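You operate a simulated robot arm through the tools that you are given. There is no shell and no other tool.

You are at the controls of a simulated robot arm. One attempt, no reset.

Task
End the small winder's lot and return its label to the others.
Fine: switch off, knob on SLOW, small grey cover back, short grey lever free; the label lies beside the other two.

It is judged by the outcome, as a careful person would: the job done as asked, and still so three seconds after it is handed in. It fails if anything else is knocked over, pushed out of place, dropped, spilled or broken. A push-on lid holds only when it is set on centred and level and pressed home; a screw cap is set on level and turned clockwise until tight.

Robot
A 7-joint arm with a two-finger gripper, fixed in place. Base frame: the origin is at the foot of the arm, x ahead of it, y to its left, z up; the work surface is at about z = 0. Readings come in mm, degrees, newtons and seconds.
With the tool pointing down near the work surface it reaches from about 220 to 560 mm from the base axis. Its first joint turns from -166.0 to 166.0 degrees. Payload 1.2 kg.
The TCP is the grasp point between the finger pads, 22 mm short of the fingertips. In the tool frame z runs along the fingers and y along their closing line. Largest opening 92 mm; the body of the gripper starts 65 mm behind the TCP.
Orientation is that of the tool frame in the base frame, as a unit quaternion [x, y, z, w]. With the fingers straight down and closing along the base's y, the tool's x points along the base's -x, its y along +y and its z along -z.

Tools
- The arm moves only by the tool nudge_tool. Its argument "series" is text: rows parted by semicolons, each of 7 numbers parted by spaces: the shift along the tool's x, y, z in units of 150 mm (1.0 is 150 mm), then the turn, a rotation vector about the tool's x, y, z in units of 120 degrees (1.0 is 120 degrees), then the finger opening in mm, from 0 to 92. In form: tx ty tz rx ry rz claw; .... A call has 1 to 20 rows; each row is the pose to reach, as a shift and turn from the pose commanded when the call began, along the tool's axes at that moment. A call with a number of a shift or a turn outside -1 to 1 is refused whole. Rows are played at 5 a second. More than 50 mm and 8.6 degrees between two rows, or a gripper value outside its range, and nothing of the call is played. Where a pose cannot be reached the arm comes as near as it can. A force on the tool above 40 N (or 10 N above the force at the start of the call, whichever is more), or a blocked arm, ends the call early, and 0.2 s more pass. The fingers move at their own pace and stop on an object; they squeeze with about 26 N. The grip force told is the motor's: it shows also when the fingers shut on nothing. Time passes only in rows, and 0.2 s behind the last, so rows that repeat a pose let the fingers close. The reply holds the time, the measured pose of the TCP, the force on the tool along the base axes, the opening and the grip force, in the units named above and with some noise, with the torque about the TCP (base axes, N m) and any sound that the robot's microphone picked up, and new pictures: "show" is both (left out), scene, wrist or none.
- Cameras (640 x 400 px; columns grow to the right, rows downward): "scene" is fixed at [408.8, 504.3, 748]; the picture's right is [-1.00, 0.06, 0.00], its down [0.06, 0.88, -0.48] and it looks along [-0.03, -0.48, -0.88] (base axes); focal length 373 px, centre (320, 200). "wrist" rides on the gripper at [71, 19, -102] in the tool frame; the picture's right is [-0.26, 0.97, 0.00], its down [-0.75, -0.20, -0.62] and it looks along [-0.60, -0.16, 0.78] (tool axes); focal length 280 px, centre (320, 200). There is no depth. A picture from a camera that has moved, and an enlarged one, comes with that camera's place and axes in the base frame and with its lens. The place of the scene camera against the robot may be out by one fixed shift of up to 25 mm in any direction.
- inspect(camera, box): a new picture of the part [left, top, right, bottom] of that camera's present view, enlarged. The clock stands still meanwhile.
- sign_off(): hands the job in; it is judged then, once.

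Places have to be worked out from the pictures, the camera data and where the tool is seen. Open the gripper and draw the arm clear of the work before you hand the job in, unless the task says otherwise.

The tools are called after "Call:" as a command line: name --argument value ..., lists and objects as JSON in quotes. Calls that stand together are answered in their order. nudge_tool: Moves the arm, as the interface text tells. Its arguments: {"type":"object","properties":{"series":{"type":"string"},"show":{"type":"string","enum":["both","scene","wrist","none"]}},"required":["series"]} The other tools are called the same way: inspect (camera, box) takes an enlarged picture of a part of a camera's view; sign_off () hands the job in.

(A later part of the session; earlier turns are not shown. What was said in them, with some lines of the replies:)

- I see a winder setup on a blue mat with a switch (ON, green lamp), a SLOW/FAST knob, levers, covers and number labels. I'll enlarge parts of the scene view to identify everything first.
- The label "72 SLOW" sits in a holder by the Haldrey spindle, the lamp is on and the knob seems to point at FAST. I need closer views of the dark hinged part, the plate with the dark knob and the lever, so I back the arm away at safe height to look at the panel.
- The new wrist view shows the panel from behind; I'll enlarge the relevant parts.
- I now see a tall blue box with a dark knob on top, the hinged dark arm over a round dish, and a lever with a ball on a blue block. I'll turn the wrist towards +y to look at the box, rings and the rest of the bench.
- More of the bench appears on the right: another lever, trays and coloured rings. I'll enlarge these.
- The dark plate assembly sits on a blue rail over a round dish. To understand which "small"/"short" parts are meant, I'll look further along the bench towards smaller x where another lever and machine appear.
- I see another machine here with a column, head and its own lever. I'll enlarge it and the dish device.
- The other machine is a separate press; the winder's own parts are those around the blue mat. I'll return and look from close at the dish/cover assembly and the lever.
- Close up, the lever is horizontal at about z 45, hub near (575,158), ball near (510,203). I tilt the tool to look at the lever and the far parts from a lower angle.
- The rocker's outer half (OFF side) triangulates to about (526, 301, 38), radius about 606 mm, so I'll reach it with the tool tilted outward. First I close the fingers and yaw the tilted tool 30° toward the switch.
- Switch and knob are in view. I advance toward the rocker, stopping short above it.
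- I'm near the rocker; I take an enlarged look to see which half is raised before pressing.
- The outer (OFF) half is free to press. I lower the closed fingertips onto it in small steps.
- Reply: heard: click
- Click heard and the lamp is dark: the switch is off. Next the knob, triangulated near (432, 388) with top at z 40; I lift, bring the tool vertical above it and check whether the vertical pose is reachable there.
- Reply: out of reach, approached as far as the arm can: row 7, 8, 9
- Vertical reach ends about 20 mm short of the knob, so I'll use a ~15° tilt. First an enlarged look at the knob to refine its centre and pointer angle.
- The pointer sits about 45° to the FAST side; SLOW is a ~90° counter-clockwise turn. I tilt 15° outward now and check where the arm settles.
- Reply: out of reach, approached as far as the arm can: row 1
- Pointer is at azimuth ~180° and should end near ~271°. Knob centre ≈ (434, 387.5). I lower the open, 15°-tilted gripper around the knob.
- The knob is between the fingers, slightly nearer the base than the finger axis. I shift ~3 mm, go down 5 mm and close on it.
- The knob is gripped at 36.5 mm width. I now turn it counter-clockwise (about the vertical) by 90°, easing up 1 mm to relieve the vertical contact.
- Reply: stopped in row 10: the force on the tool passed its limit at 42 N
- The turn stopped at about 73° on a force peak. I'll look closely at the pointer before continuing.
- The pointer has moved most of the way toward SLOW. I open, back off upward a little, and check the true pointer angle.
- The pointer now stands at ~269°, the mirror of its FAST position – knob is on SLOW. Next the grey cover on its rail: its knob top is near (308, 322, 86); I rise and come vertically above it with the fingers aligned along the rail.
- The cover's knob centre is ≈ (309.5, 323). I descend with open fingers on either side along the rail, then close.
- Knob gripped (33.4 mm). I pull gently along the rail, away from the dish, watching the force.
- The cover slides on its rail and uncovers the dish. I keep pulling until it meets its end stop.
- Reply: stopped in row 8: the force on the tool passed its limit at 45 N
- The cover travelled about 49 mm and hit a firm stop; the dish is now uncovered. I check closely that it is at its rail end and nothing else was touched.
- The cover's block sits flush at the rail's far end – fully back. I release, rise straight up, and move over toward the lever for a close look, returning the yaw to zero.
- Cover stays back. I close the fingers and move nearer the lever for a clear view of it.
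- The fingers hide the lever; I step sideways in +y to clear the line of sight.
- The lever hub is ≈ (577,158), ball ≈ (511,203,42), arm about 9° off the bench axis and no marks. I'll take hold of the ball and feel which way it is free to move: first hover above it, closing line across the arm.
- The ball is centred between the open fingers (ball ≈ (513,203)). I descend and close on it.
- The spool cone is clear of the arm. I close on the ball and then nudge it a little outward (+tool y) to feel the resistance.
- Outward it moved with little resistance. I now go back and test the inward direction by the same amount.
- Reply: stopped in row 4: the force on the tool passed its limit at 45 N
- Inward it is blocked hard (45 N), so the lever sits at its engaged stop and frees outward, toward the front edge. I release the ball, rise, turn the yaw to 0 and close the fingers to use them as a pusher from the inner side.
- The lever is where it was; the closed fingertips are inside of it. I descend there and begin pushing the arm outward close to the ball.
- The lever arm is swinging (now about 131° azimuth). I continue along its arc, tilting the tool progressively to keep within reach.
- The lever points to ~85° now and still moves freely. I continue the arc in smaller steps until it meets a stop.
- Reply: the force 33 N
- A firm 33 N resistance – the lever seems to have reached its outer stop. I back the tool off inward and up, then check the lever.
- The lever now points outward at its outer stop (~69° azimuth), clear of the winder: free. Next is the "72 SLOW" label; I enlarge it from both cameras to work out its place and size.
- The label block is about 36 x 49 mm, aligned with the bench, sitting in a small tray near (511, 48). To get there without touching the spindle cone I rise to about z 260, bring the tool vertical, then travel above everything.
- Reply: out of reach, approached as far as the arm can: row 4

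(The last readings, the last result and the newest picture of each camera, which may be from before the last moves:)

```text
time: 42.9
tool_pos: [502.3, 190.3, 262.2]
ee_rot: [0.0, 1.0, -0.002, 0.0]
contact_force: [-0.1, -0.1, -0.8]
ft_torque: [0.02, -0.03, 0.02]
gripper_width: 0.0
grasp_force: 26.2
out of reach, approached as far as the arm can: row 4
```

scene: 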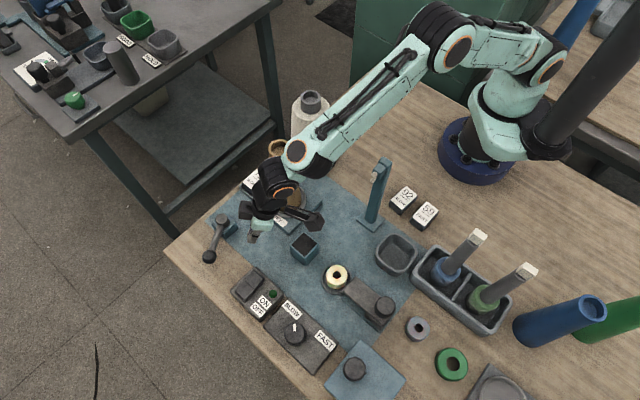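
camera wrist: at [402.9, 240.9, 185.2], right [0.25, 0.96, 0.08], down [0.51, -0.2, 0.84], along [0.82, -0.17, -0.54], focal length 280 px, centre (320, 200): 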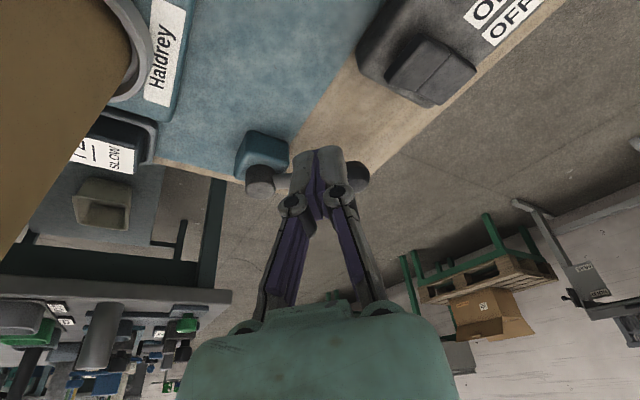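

Now I travel over to the label at height, turning the yaw to 46° so the fingers align with the block.

Call:
nudge_tool --series "-0.007 -0.156 0 0 0 -0.0638 30; -0.013 -0.312 0 0 0 -0.1277 60; -0.02 -0.468 0 0 0 -0.1915 60; -0.027 -0.623 0 0 0 -0.2553 60; -0.033 -0.779 0 0 0 -0.3192 60; -0.04 -0.935 0 0 0 -0.383 60" --show "both"

```text
time: 44.3
tool_pos: [508.2, 51.4, 260.8]
ee_rot: [-0.391, 0.921, 0.0, 0.0]
contact_force: [-0.5, 0.0, -0.1]
ft_torque: [0.0, 0.03, -0.02]
gripper_width: 60.0
grasp_force: 0.1
camera wrist: at [445.6, 13.3, 361.3], right [-0.51, 0.86, 0.0], down [0.67, 0.4, 0.62], along [0.54, 0.32, -0.78], focal length 280 px, centre (320, 200)
```

scene: 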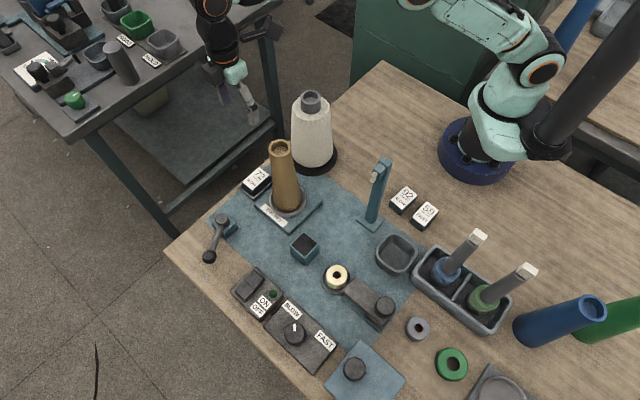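
wrist: 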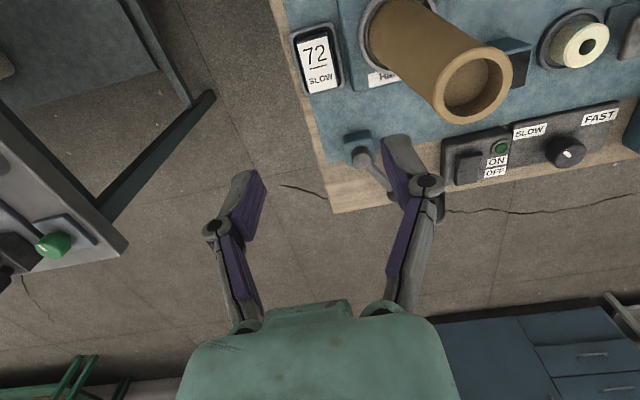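

Call:
inspect --camera "wrist" --box '[260, 0, 420, 110]'

Call:
inspect --camera "scene" --box '[220, 140, 340, 230]'

Call:
inspect --camera "scene" --box '[200, 200, 400, 360]'

```text
3.64 times, centred on (340, 55) of wrist
camera zoom: at [445.6, 13.3, 361.3], right [-0.51, 0.86, 0.0], down [0.67, 0.4, 0.62], along [0.54, 0.32, -0.78], focal length 1020 px, centre (247, 727)
```

zoom: 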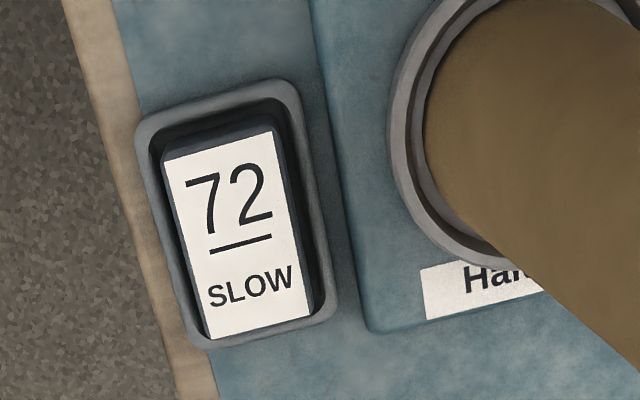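

```text
4.44 times, centred on (280, 185) of scene
camera zoom: at [408.8, 504.3, 748.0], right [-1.0, 0.06, 0.0], down [0.06, 0.88, -0.48], along [-0.03, -0.48, -0.88], focal length 1659 px, centre (498, 267)
```

zoom: 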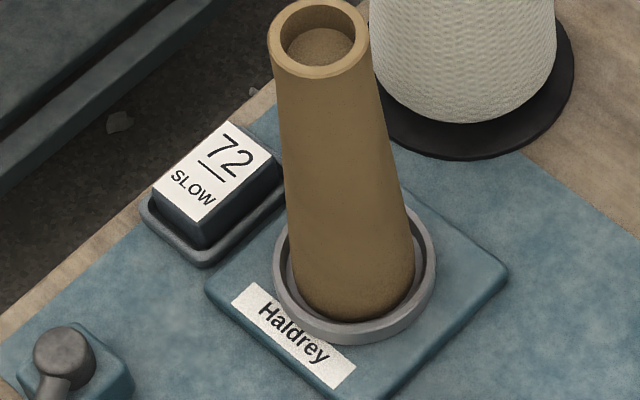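

```text
2.50 times, centred on (300, 280) of scene
camera zoom: at [408.8, 504.3, 748.0], right [-1.0, 0.06, 0.0], down [0.06, 0.88, -0.48], along [-0.03, -0.48, -0.88], focal length 933 px, centre (370, 0)
```

zoom: 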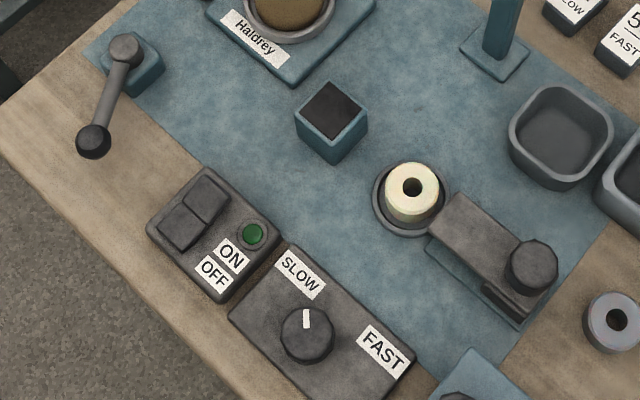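

All winder states look right in the clear scene view. I zoom further on the label block and its tray to judge the rim height for the grasp.

Call:
inspect --camera "scene" --box '[235, 160, 285, 205]'

Call:
inspect --camera "scene" --box '[385, 175, 445, 230]'

```text
8.89 times, centred on (260, 182) of scene
camera zoom: at [408.8, 504.3, 748.0], right [-1.0, 0.06, 0.0], down [0.06, 0.88, -0.48], along [-0.03, -0.48, -0.88], focal length 3318 px, centre (853, 356)
```

zoom: 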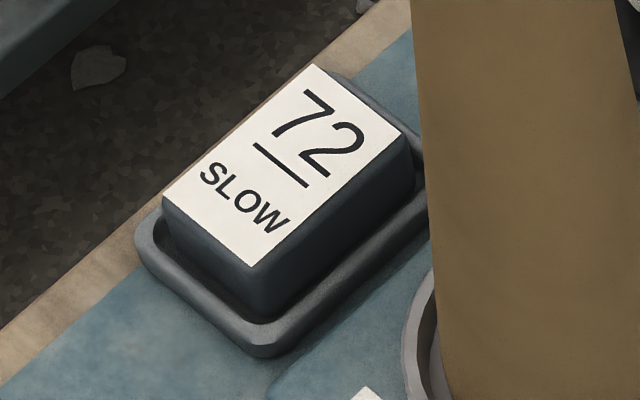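

```text
7.27 times, centred on (415, 202) of scene
camera zoom: at [408.8, 504.3, 748.0], right [-1.0, 0.06, 0.0], down [0.06, 0.88, -0.48], along [-0.03, -0.48, -0.88], focal length 2715 px, centre (-371, 182)
```

zoom: 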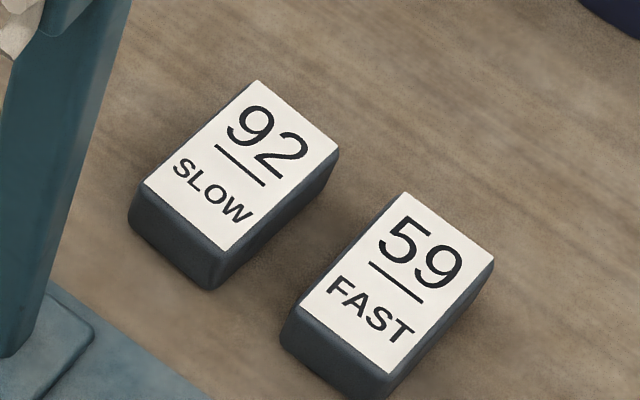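

Call:
inspect --camera "scene" --box '[250, 180, 330, 240]'

Call:
inspect --camera "wrist" --box '[280, 10, 400, 100]'

```text
6.67 times, centred on (290, 210) of scene
camera zoom: at [408.8, 504.3, 748.0], right [-1.0, 0.06, 0.0], down [0.06, 0.88, -0.48], along [-0.03, -0.48, -0.88], focal length 2489 px, centre (520, 133)
```

zoom: 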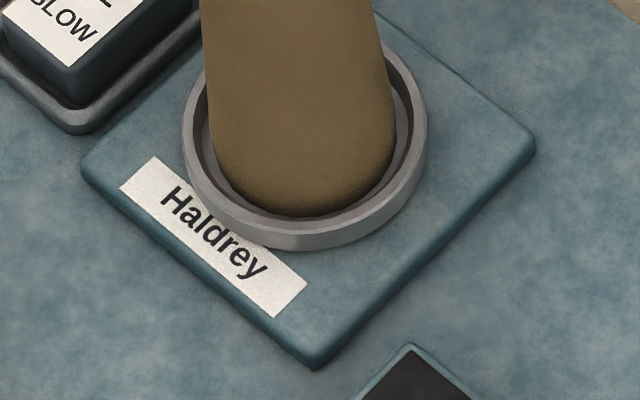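

```text
4.44 times, centred on (340, 55) of wrist
camera zoom: at [445.6, 13.3, 361.3], right [-0.51, 0.86, 0.0], down [0.67, 0.4, 0.62], along [0.54, 0.32, -0.78], focal length 1246 px, centre (231, 844)
```

zoom: 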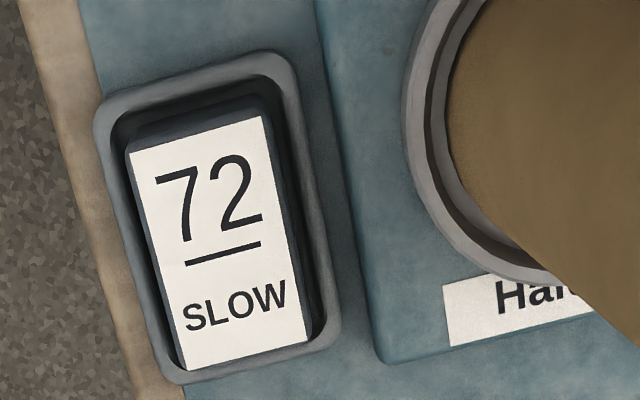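

Tray rim is low (~10 mm) and the block stands ~25 mm tall, so I'll grip its upper part. I align over the block and descend halfway, with a narrow 46 mm opening to clear the spindle ring.

Call:
nudge_tool --series "-0.018 -0.027 0.25 0 0 0 46; -0.018 -0.027 0.55 0 0 0 46; -0.018 -0.027 0.85 0 0 0 46; -0.018 -0.027 0.98 0 0 0 46" --show "both"

```text
time: 45.3
tool_pos: [512.6, 48.6, 115.4]
ee_rot: [-0.39, 0.921, -0.001, 0.0]
contact_force: [-0.4, -0.1, -0.1]
ft_torque: [0.02, -0.03, -0.01]
gripper_width: 46.1
grasp_force: 0.0
camera wrist: at [448.4, 12.3, 216.5], right [-0.51, 0.86, 0.0], down [0.67, 0.4, 0.62], along [0.54, 0.32, -0.78], focal length 280 px, centre (320, 200)
```

scene: 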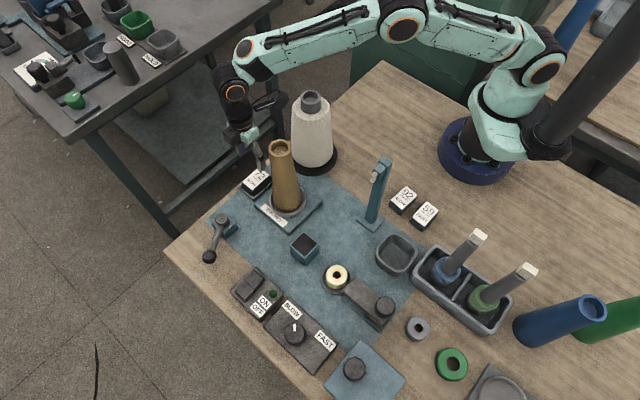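
wrist: 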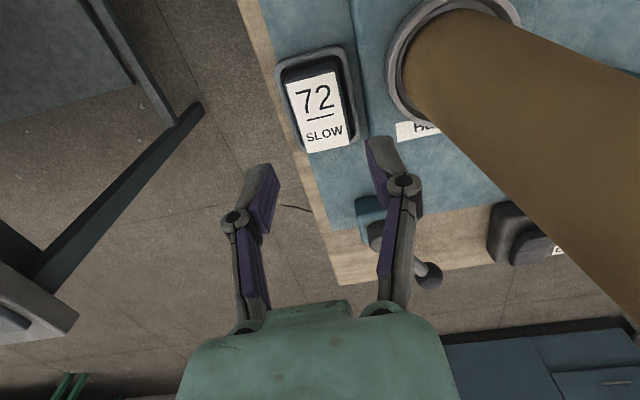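

The card centre is between the fingers (≈ (511, 48.7)). I descend to grasp height.

Call:
nudge_tool --series "0.005 0 0.2 0 0 0 46; 0.008 0 0.4 0 0 0 46; 0.01 0 0.46 0 0 0 46; 0.01 0 0.513 0 0 0 46" --show "both"

```text
time: 46.3
tool_pos: [513.0, 49.0, 37.9]
ee_rot: [-0.389, 0.921, 0.0, 0.0]
contact_force: [0.7, 0.1, 0.3]
ft_torque: [-0.02, 0.01, 0.02]
gripper_width: 45.9
grasp_force: 0.1
camera wrist: at [449.1, 10.4, 138.8], right [-0.51, 0.86, 0.0], down [0.67, 0.4, 0.62], along [0.54, 0.32, -0.78], focal length 280 px, centre (320, 200)
```

scene: 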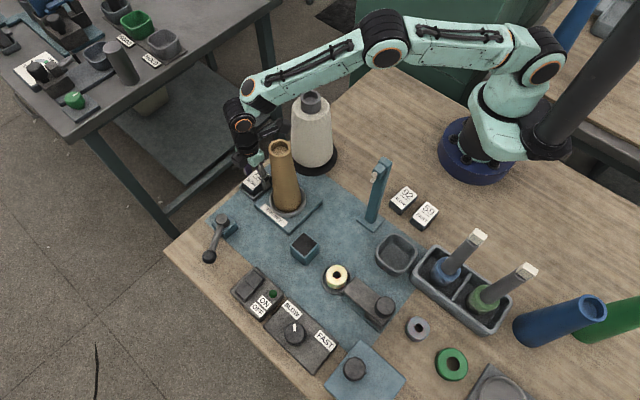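
wrist: 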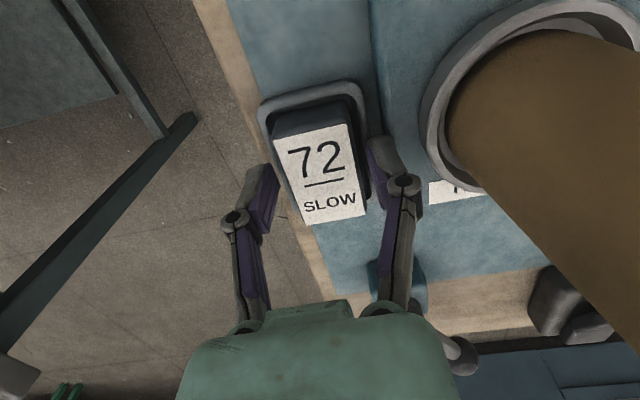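

The fingers straddle the block with no contact. I close on it and lift slightly.

Call:
nudge_tool --series "0 0 0 0 0 0 35; 0 0 0 0 0 0 20; 0 0 0 0 0 0 20; 0 0 -0.05 0 0 0 20; 0 0 -0.15 0 0 0 20" --show "both"

```text
time: 47.5
tool_pos: [511.6, 49.0, 61.5]
ee_rot: [-0.39, 0.921, -0.002, -0.001]
contact_force: [0.1, -0.5, -0.3]
ft_torque: [-0.01, -0.02, 0.02]
gripper_width: 35.1
grasp_force: 26.4
camera wrist: at [447.5, 11.8, 161.3], right [-0.51, 0.86, 0.0], down [0.67, 0.4, 0.62], along [0.54, 0.32, -0.78], focal length 280 px, centre (320, 200)
```

scene: 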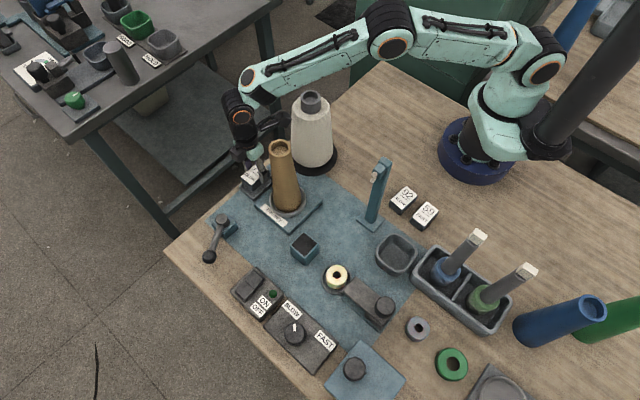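
wrist: 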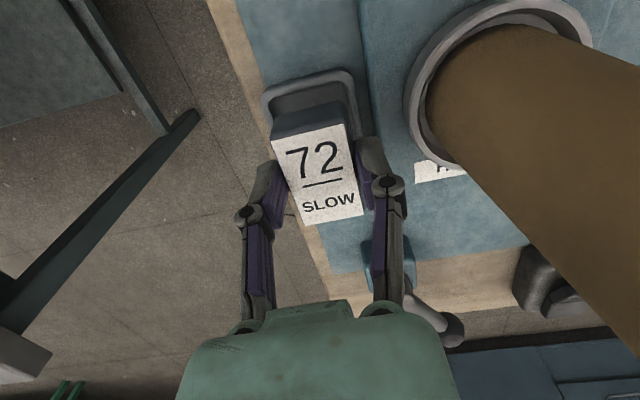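

Block held at 35 mm width and lifted out cleanly. I raise it straight up, above the cones.

Call:
nudge_tool --series "0 0 -0.2 0 0 0 20; 0 0 -0.45 0 0 0 20; 0 0 -0.72 0 0 0 20; 0 0 -0.98 0 0 0 20" --show "none"

Call:
nudge_tool --series "0 0 -0.2 0 0 0 20; 0 0 -0.42 0 0 0 20; 0.25 0 -0.45 0 0 0 20; 0.55 0 -0.45 0 0 0 20; 0.85 0 -0.45 0 0 0 20" --show "both"

```text
time: 48.5
tool_pos: [512.7, 52.2, 211.3]
ee_rot: [-0.39, 0.921, -0.001, 0.0]
contact_force: [0.5, -0.5, -0.4]
ft_torque: [0.01, -0.03, -0.02]
gripper_width: 35.0
grasp_force: 26.2
```

```text
time: 49.7
tool_pos: [426.6, -41.4, 276.6]
ee_rot: [-0.39, 0.921, -0.001, 0.0]
contact_force: [0.0, 0.3, -0.4]
ft_torque: [0.01, -0.02, -0.03]
gripper_width: 34.9
grasp_force: 25.8
camera wrist: at [362.0, -78.8, 376.6], right [-0.51, 0.86, 0.0], down [0.67, 0.4, 0.62], along [0.54, 0.32, -0.78], focal length 280 px, centre (320, 200)
```

scene: 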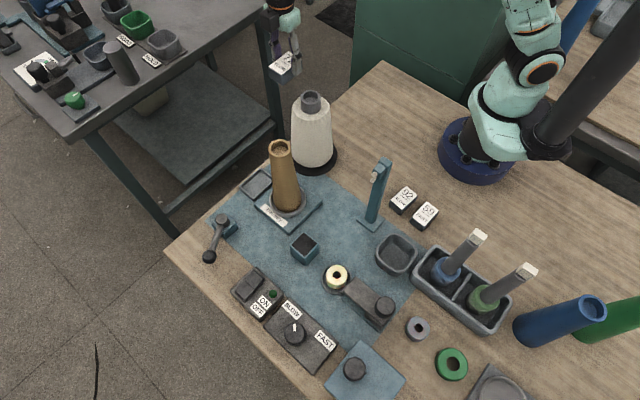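
wrist: 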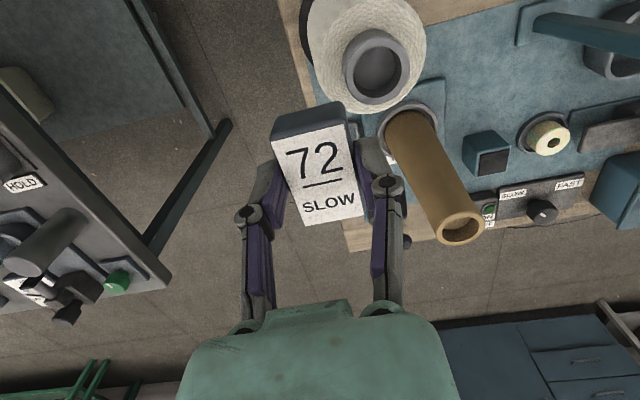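

The tray is empty and everything stands. I now carry the block at this height toward the row of the other two labels.

Call:
nudge_tool --series "0.068 0.235 0 0 0 0 20; 0.136 0.47 0 0 0 0 20; 0.204 0.706 0 0 0 0 20; 0.262 0.906 0 0 0 0 20" --show "none"

Call:
nudge_tool --series "0.05 0.17 0 0 0 0 20; 0.1 0.34 0 0 0 0 20; 0.146 0.505 0 0 0 0 20; 0.146 0.505 0 0 0 0 20" --show "both"

```text
time: 50.7
tool_pos: [300.9, 25.2, 274.5]
ee_rot: [-0.39, 0.921, -0.001, 0.001]
contact_force: [0.0, -0.6, -0.2]
ft_torque: [-0.03, -0.03, 0.0]
gripper_width: 34.9
grasp_force: 25.9
```

```text
time: 51.7
tool_pos: [232.7, 61.2, 274.5]
ee_rot: [-0.39, 0.921, -0.002, -0.001]
contact_force: [0.5, 0.1, -0.7]
ft_torque: [0.0, 0.0, 0.02]
gripper_width: 35.1
grasp_force: 26.1
camera wrist: at [168.6, 23.7, 375.8], right [-0.51, 0.86, 0.0], down [0.67, 0.4, 0.62], along [0.54, 0.32, -0.78], focal length 280 px, centre (320, 200)
```

scene: 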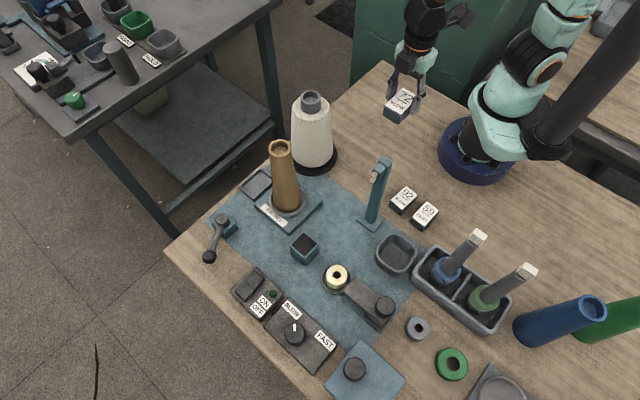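
wrist: 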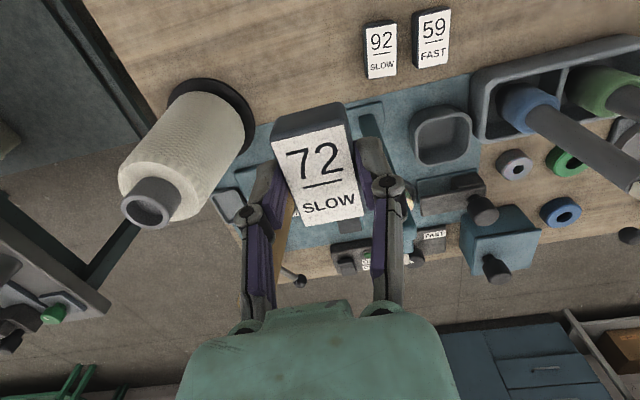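

From this view 92 is at ≈ (190,117) and 59 at ≈ (150,157), a row with ~57 mm spacing; the next free spot in line is ≈ (231,75). I align and descend partway.

Call:
nudge_tool --series "-0.058 0.072 0.1 0 0 0 20; -0.058 0.072 0.4 0 0 0 20; -0.058 0.072 0.7 0 0 0 20; -0.058 0.072 0.98 0 0 0 20" --show "both"

```text
time: 52.7
tool_pos: [228.7, 76.0, 129.3]
ee_rot: [-0.39, 0.921, -0.001, 0.001]
contact_force: [-0.2, 0.7, 0.2]
ft_torque: [0.0, 0.01, 0.02]
gripper_width: 34.9
grasp_force: 26.0
camera wrist: at [164.8, 37.7, 230.1], right [-0.51, 0.86, 0.0], down [0.67, 0.4, 0.63], along [0.54, 0.32, -0.78], focal length 280 px, centre (320, 200)
```

scene: 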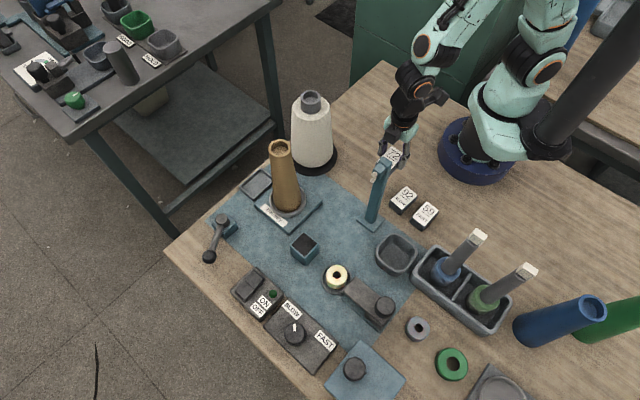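
wrist: 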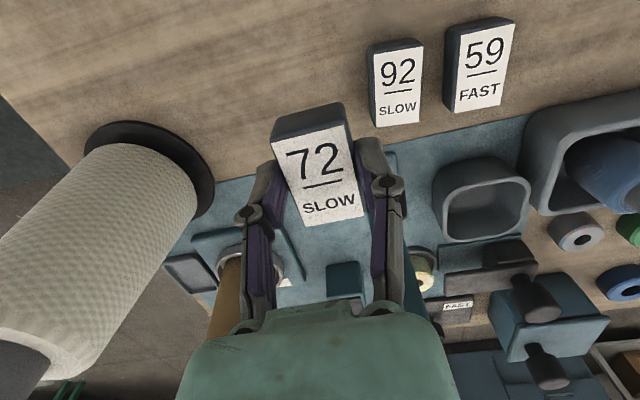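

Spot confirmed, next to 92 in line. I lower to just above the table with a 5 mm extra gap.

Call:
nudge_tool --series "0 -0.02 0.15 0 0 0 20; 0 -0.033 0.35 0 0 0 20; 0 -0.033 0.5 0 0 0 20; 0 -0.033 0.57 0 0 0 20; 0 -0.033 0.59 0 0 0 20" --show "both"

```text
time: 53.9
tool_pos: [233.1, 69.8, 40.5]
ee_rot: [-0.39, 0.921, -0.001, 0.001]
contact_force: [-0.5, -1.0, -0.4]
ft_torque: [0.0, -0.05, 0.01]
gripper_width: 34.9
grasp_force: 25.7
camera wrist: at [168.9, 32.2, 140.1], right [-0.51, 0.86, 0.0], down [0.67, 0.4, 0.62], along [0.54, 0.32, -0.78], focal length 280 px, centre (320, 200)
```

scene: 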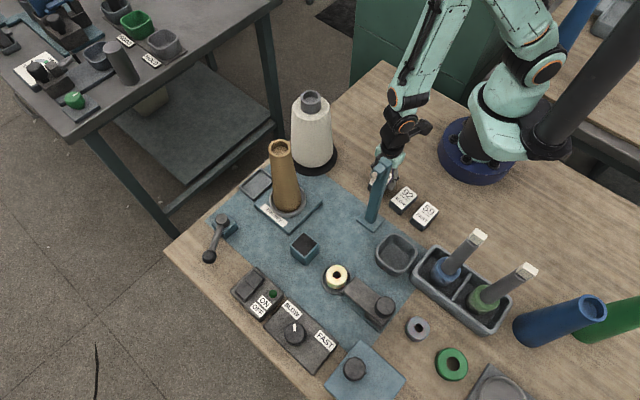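
wrist: 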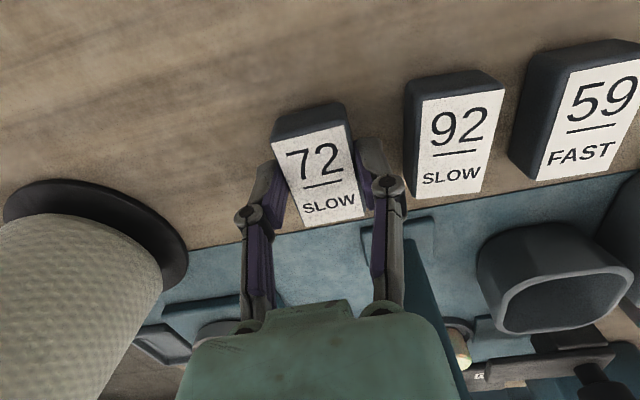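

Block 72 is in line with 92 and 59, just above the wood. I lower it in small steps to feel the table.

Call:
nudge_tool --series "0 0 0.013 0 0 0 20; 0 0 0.02 0 0 0 20; 0 0 0.026 0 0 0 20" --show "none"

```text
time: 54.7
tool_pos: [232.7, 70.3, 35.1]
ee_rot: [-0.39, 0.921, -0.001, -0.001]
contact_force: [0.6, 1.2, -0.4]
ft_torque: [0.02, -0.01, 0.02]
gripper_width: 34.9
grasp_force: 26.3
```

Call:
nudge_tool --series "0 0 0.007 0 0 0 20; 0 0 0.007 0 0 0 20" --show "none"

```text
time: 55.3
tool_pos: [232.9, 70.9, 34.0]
ee_rot: [-0.39, 0.921, -0.001, -0.001]
contact_force: [0.1, -0.2, -0.5]
ft_torque: [-0.03, -0.01, 0.0]
gripper_width: 35.0
grasp_force: 25.6
```

No table contact yet at z 34; I lower 1 mm further and look.

Call:
nudge_tool --series "0 0 0.007 0 0 0 20; 0 0 0.007 0 0 0 20" --show "both"

Call:
inspect --camera "wrist" --box '[240, 40, 560, 260]'

```text
time: 55.9
tool_pos: [233.9, 70.5, 34.2]
ee_rot: [-0.39, 0.921, -0.002, 0.0]
contact_force: [-3.6, -2.7, 24.2]
ft_torque: [0.01, 0.04, 0.0]
gripper_width: 34.9
grasp_force: 25.5
camera wrist: at [169.2, 32.9, 133.6], right [-0.51, 0.86, 0.0], down [0.67, 0.4, 0.63], along [0.54, 0.32, -0.78], focal length 280 px, centre (320, 200)
```

scene: 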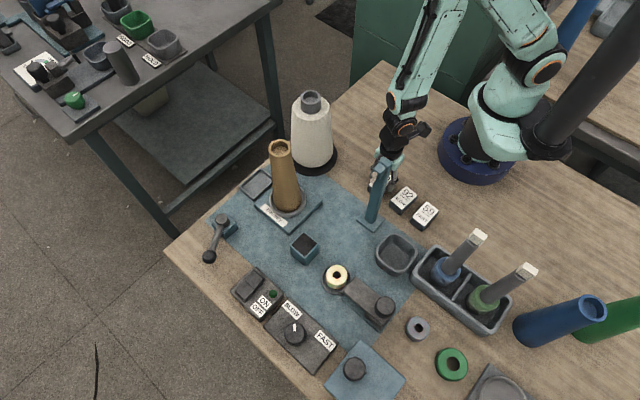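
wrist: 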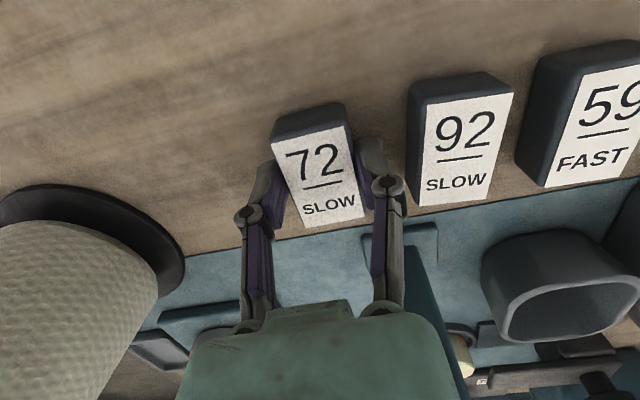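

```text
1.82 times, centred on (400, 150) of wrist
camera zoom: at [169.2, 32.9, 133.6], right [-0.51, 0.86, 0.0], down [0.67, 0.4, 0.63], along [0.54, 0.32, -0.78], focal length 510 px, centre (174, 291)
```

zoom: 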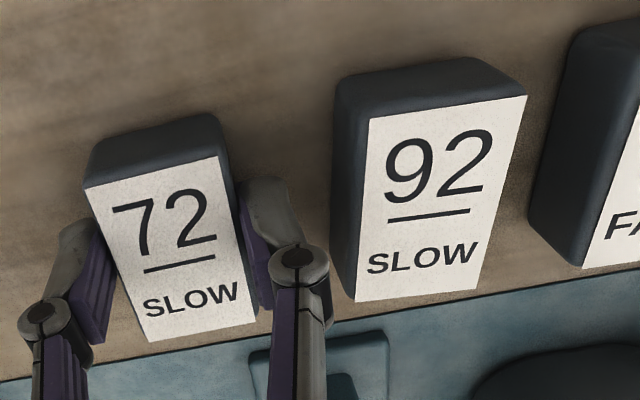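

The table is felt (24 N), the block is down flat beside 92. I ease off 1 mm, open just a few millimetres per side (92 is ~10 mm away) and withdraw straight up.

Call:
nudge_tool --series "0 0 -0.006 0 0 0 20; 0 0 -0.006 0 0 0 38; 0 0 -0.006 0 0 0 43; 0 0 -0.006 0 0 0 43; 0 0 -0.08 0 0 0 43; 0 0 -0.2 0 0 0 43; 0 0 -0.4 0 0 0 43" --show "both"

```text
time: 57.5
tool_pos: [230.2, 73.6, 93.8]
ee_rot: [-0.39, 0.921, -0.002, -0.001]
contact_force: [-0.7, -0.3, 0.3]
ft_torque: [0.03, -0.01, 0.03]
gripper_width: 43.1
grasp_force: 0.0
camera wrist: at [167.0, 37.1, 193.8], right [-0.51, 0.86, 0.0], down [0.67, 0.4, 0.62], along [0.54, 0.32, -0.78], focal length 280 px, centre (320, 200)
```

scene: 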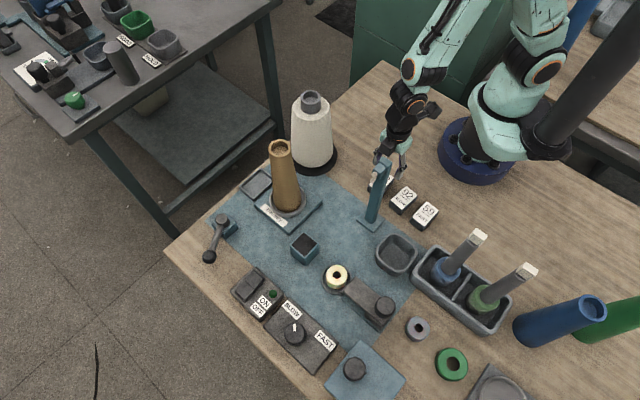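
wrist: 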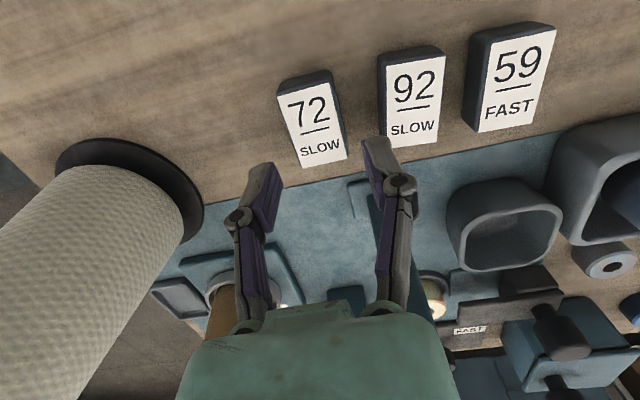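

The 72 label stands free beside 92 and 59. I rise clear and then review the whole bench.

Call:
nudge_tool --series "0 0 -0.3 0 0 0 43; 0 0 -0.6 0 0 0 43; 0 0 -0.9 0 0 0 60; 0 0 -1.0 0 0 0 60" --show "both"

Call:
inspect --camera "scene" --box '[200, 200, 400, 360]'

Call:
inspect --camera "scene" --box '[220, 80, 460, 240]'

Call:
inspect --camera "wrist" --box '[240, 0, 640, 240]'

```text
time: 58.5
tool_pos: [234.1, 72.2, 242.3]
ee_rot: [-0.39, 0.921, -0.001, 0.0]
contact_force: [0.2, -0.1, -0.2]
ft_torque: [-0.01, 0.01, 0.0]
gripper_width: 60.0
grasp_force: 0.0
camera wrist: at [169.4, 34.3, 342.1], right [-0.51, 0.86, 0.0], down [0.67, 0.4, 0.62], along [0.54, 0.32, -0.78], focal length 280 px, centre (320, 200)
```

scene: 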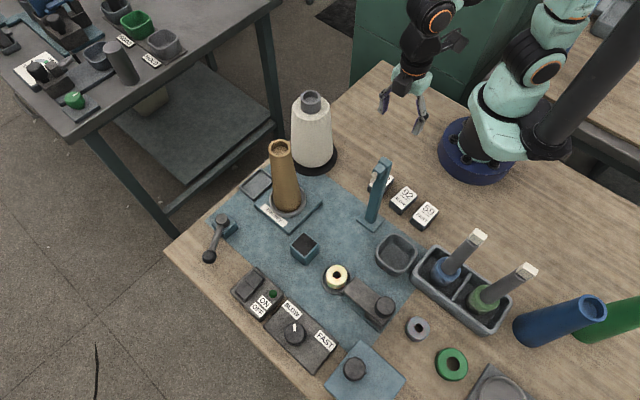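
wrist: 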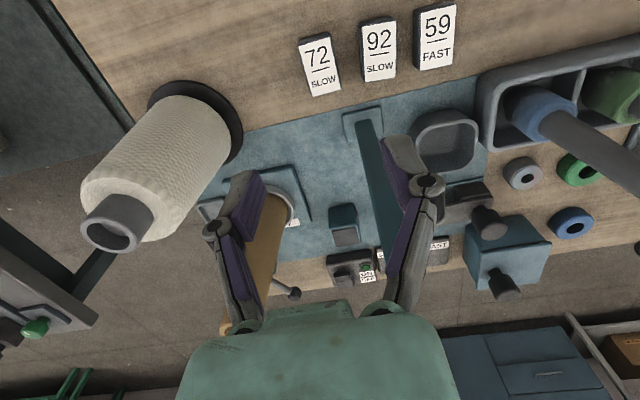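

```text
2.50 times, centred on (300, 280) of scene
camera zoom: at [408.8, 504.3, 748.0], right [-1.0, 0.06, 0.0], down [0.06, 0.88, -0.48], along [-0.03, -0.48, -0.88], focal length 933 px, centre (370, 0)
```

zoom: 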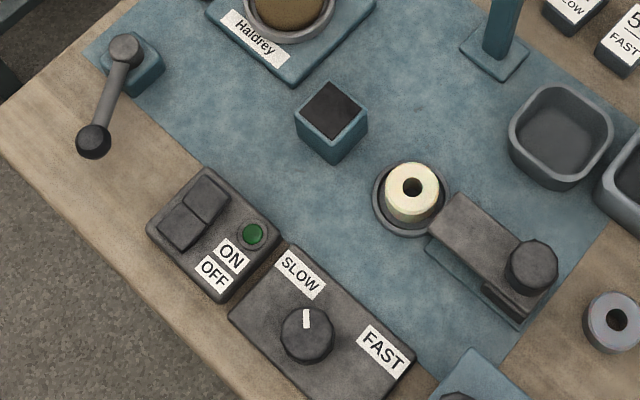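

```text
2.50 times, centred on (340, 160) of scene
camera zoom: at [408.8, 504.3, 748.0], right [-1.0, 0.06, 0.0], down [0.06, 0.88, -0.48], along [-0.03, -0.48, -0.88], focal length 933 px, centre (270, 300)
```

zoom: 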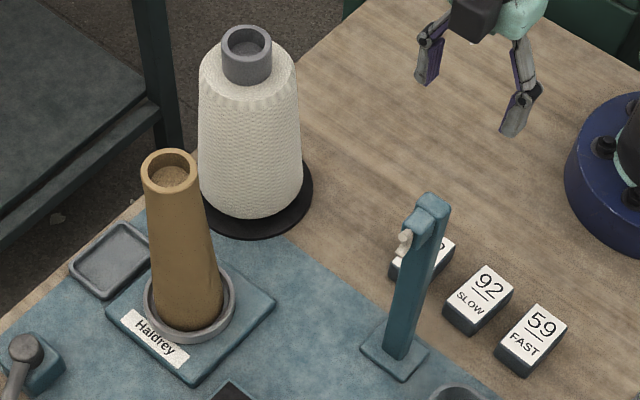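

```text
1.60 times, centred on (440, 120) of wrist
camera zoom: at [169.4, 34.3, 342.1], right [-0.51, 0.86, 0.0], down [0.67, 0.4, 0.62], along [0.54, 0.32, -0.78], focal length 449 px, centre (128, 328)
```

zoom: 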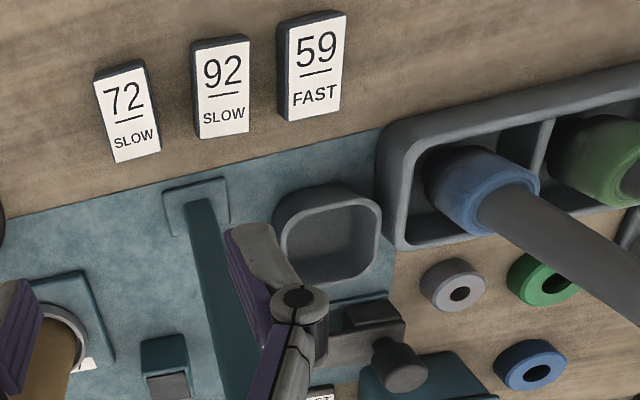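

All items check out: lamp dark, pointer at SLOW, cover at the back end of its rail, lever swung free, and 72 standing in line with 92 and 59, nothing else disturbed. I open fully and draw the arm a bit higher before handing in.

Call:
nudge_tool --series "0 0 -0.2 0 0 0 80; 0 0 -0.4 0 0 0 90; 0 0 -0.45 0 0 0 90; 0 0 -0.45 0 0 0 90; 0 0 -0.45 0 0 0 90" --show "scene"

Call:
inspect --camera "scene" --box '[180, 130, 460, 380]'

```text
time: 59.7
tool_pos: [231.6, 73.1, 308.6]
ee_rot: [-0.39, 0.921, -0.001, 0.0]
contact_force: [0.2, -0.7, -0.6]
ft_torque: [0.03, 0.02, -0.02]
gripper_width: 89.7
grasp_force: 0.0
```

scene: 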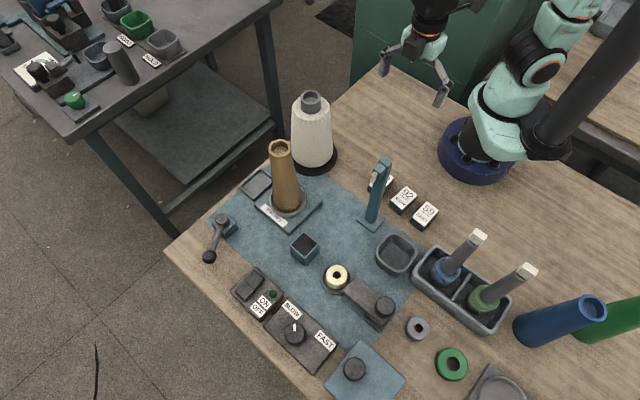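

```text
1.60 times, centred on (320, 255) of scene
camera zoom: at [408.8, 504.3, 748.0], right [-1.0, 0.06, 0.0], down [0.06, 0.88, -0.48], along [-0.03, -0.48, -0.88], focal length 597 px, centre (320, 112)
```

zoom: 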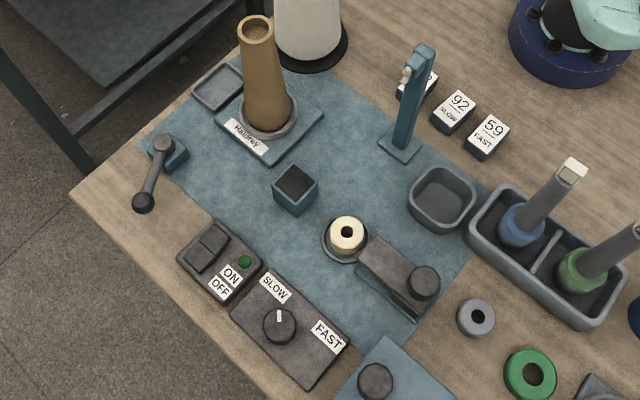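

The arm is clear, the gripper is open, and all states hold steady, so I hand the job in.

Call:
sign_off

```text
The job is handed in.
```

The small winder's lot is ended and its label is back with the other two. The job is handed in, and the result has not come back yet.

- **Switch:** it is off. I heard the click and the lamp is dark.
- **Knob:** it points to SLOW, about 90° round from where it stood at FAST.
- **Small grey cover:** it is slid back about 49 mm along its rail to the end stop, so the dish is uncovered. I read "back" as slid back, because the cover was already over the dish at the start.
- **Short grey lever:** it is swung about 77° outward to its outer stop. There were no marks, so I tested it by feel: it was blocked hard inward and moved easily outward, and I took outward as free.
- **Label 72:** it is out of its tray and stands flat on the wood in line with 92 and 59, about 60 mm from 92.

In the last pictures nothing else on the bench had moved or fallen. The arm is raised clear of the work with the gripper open.
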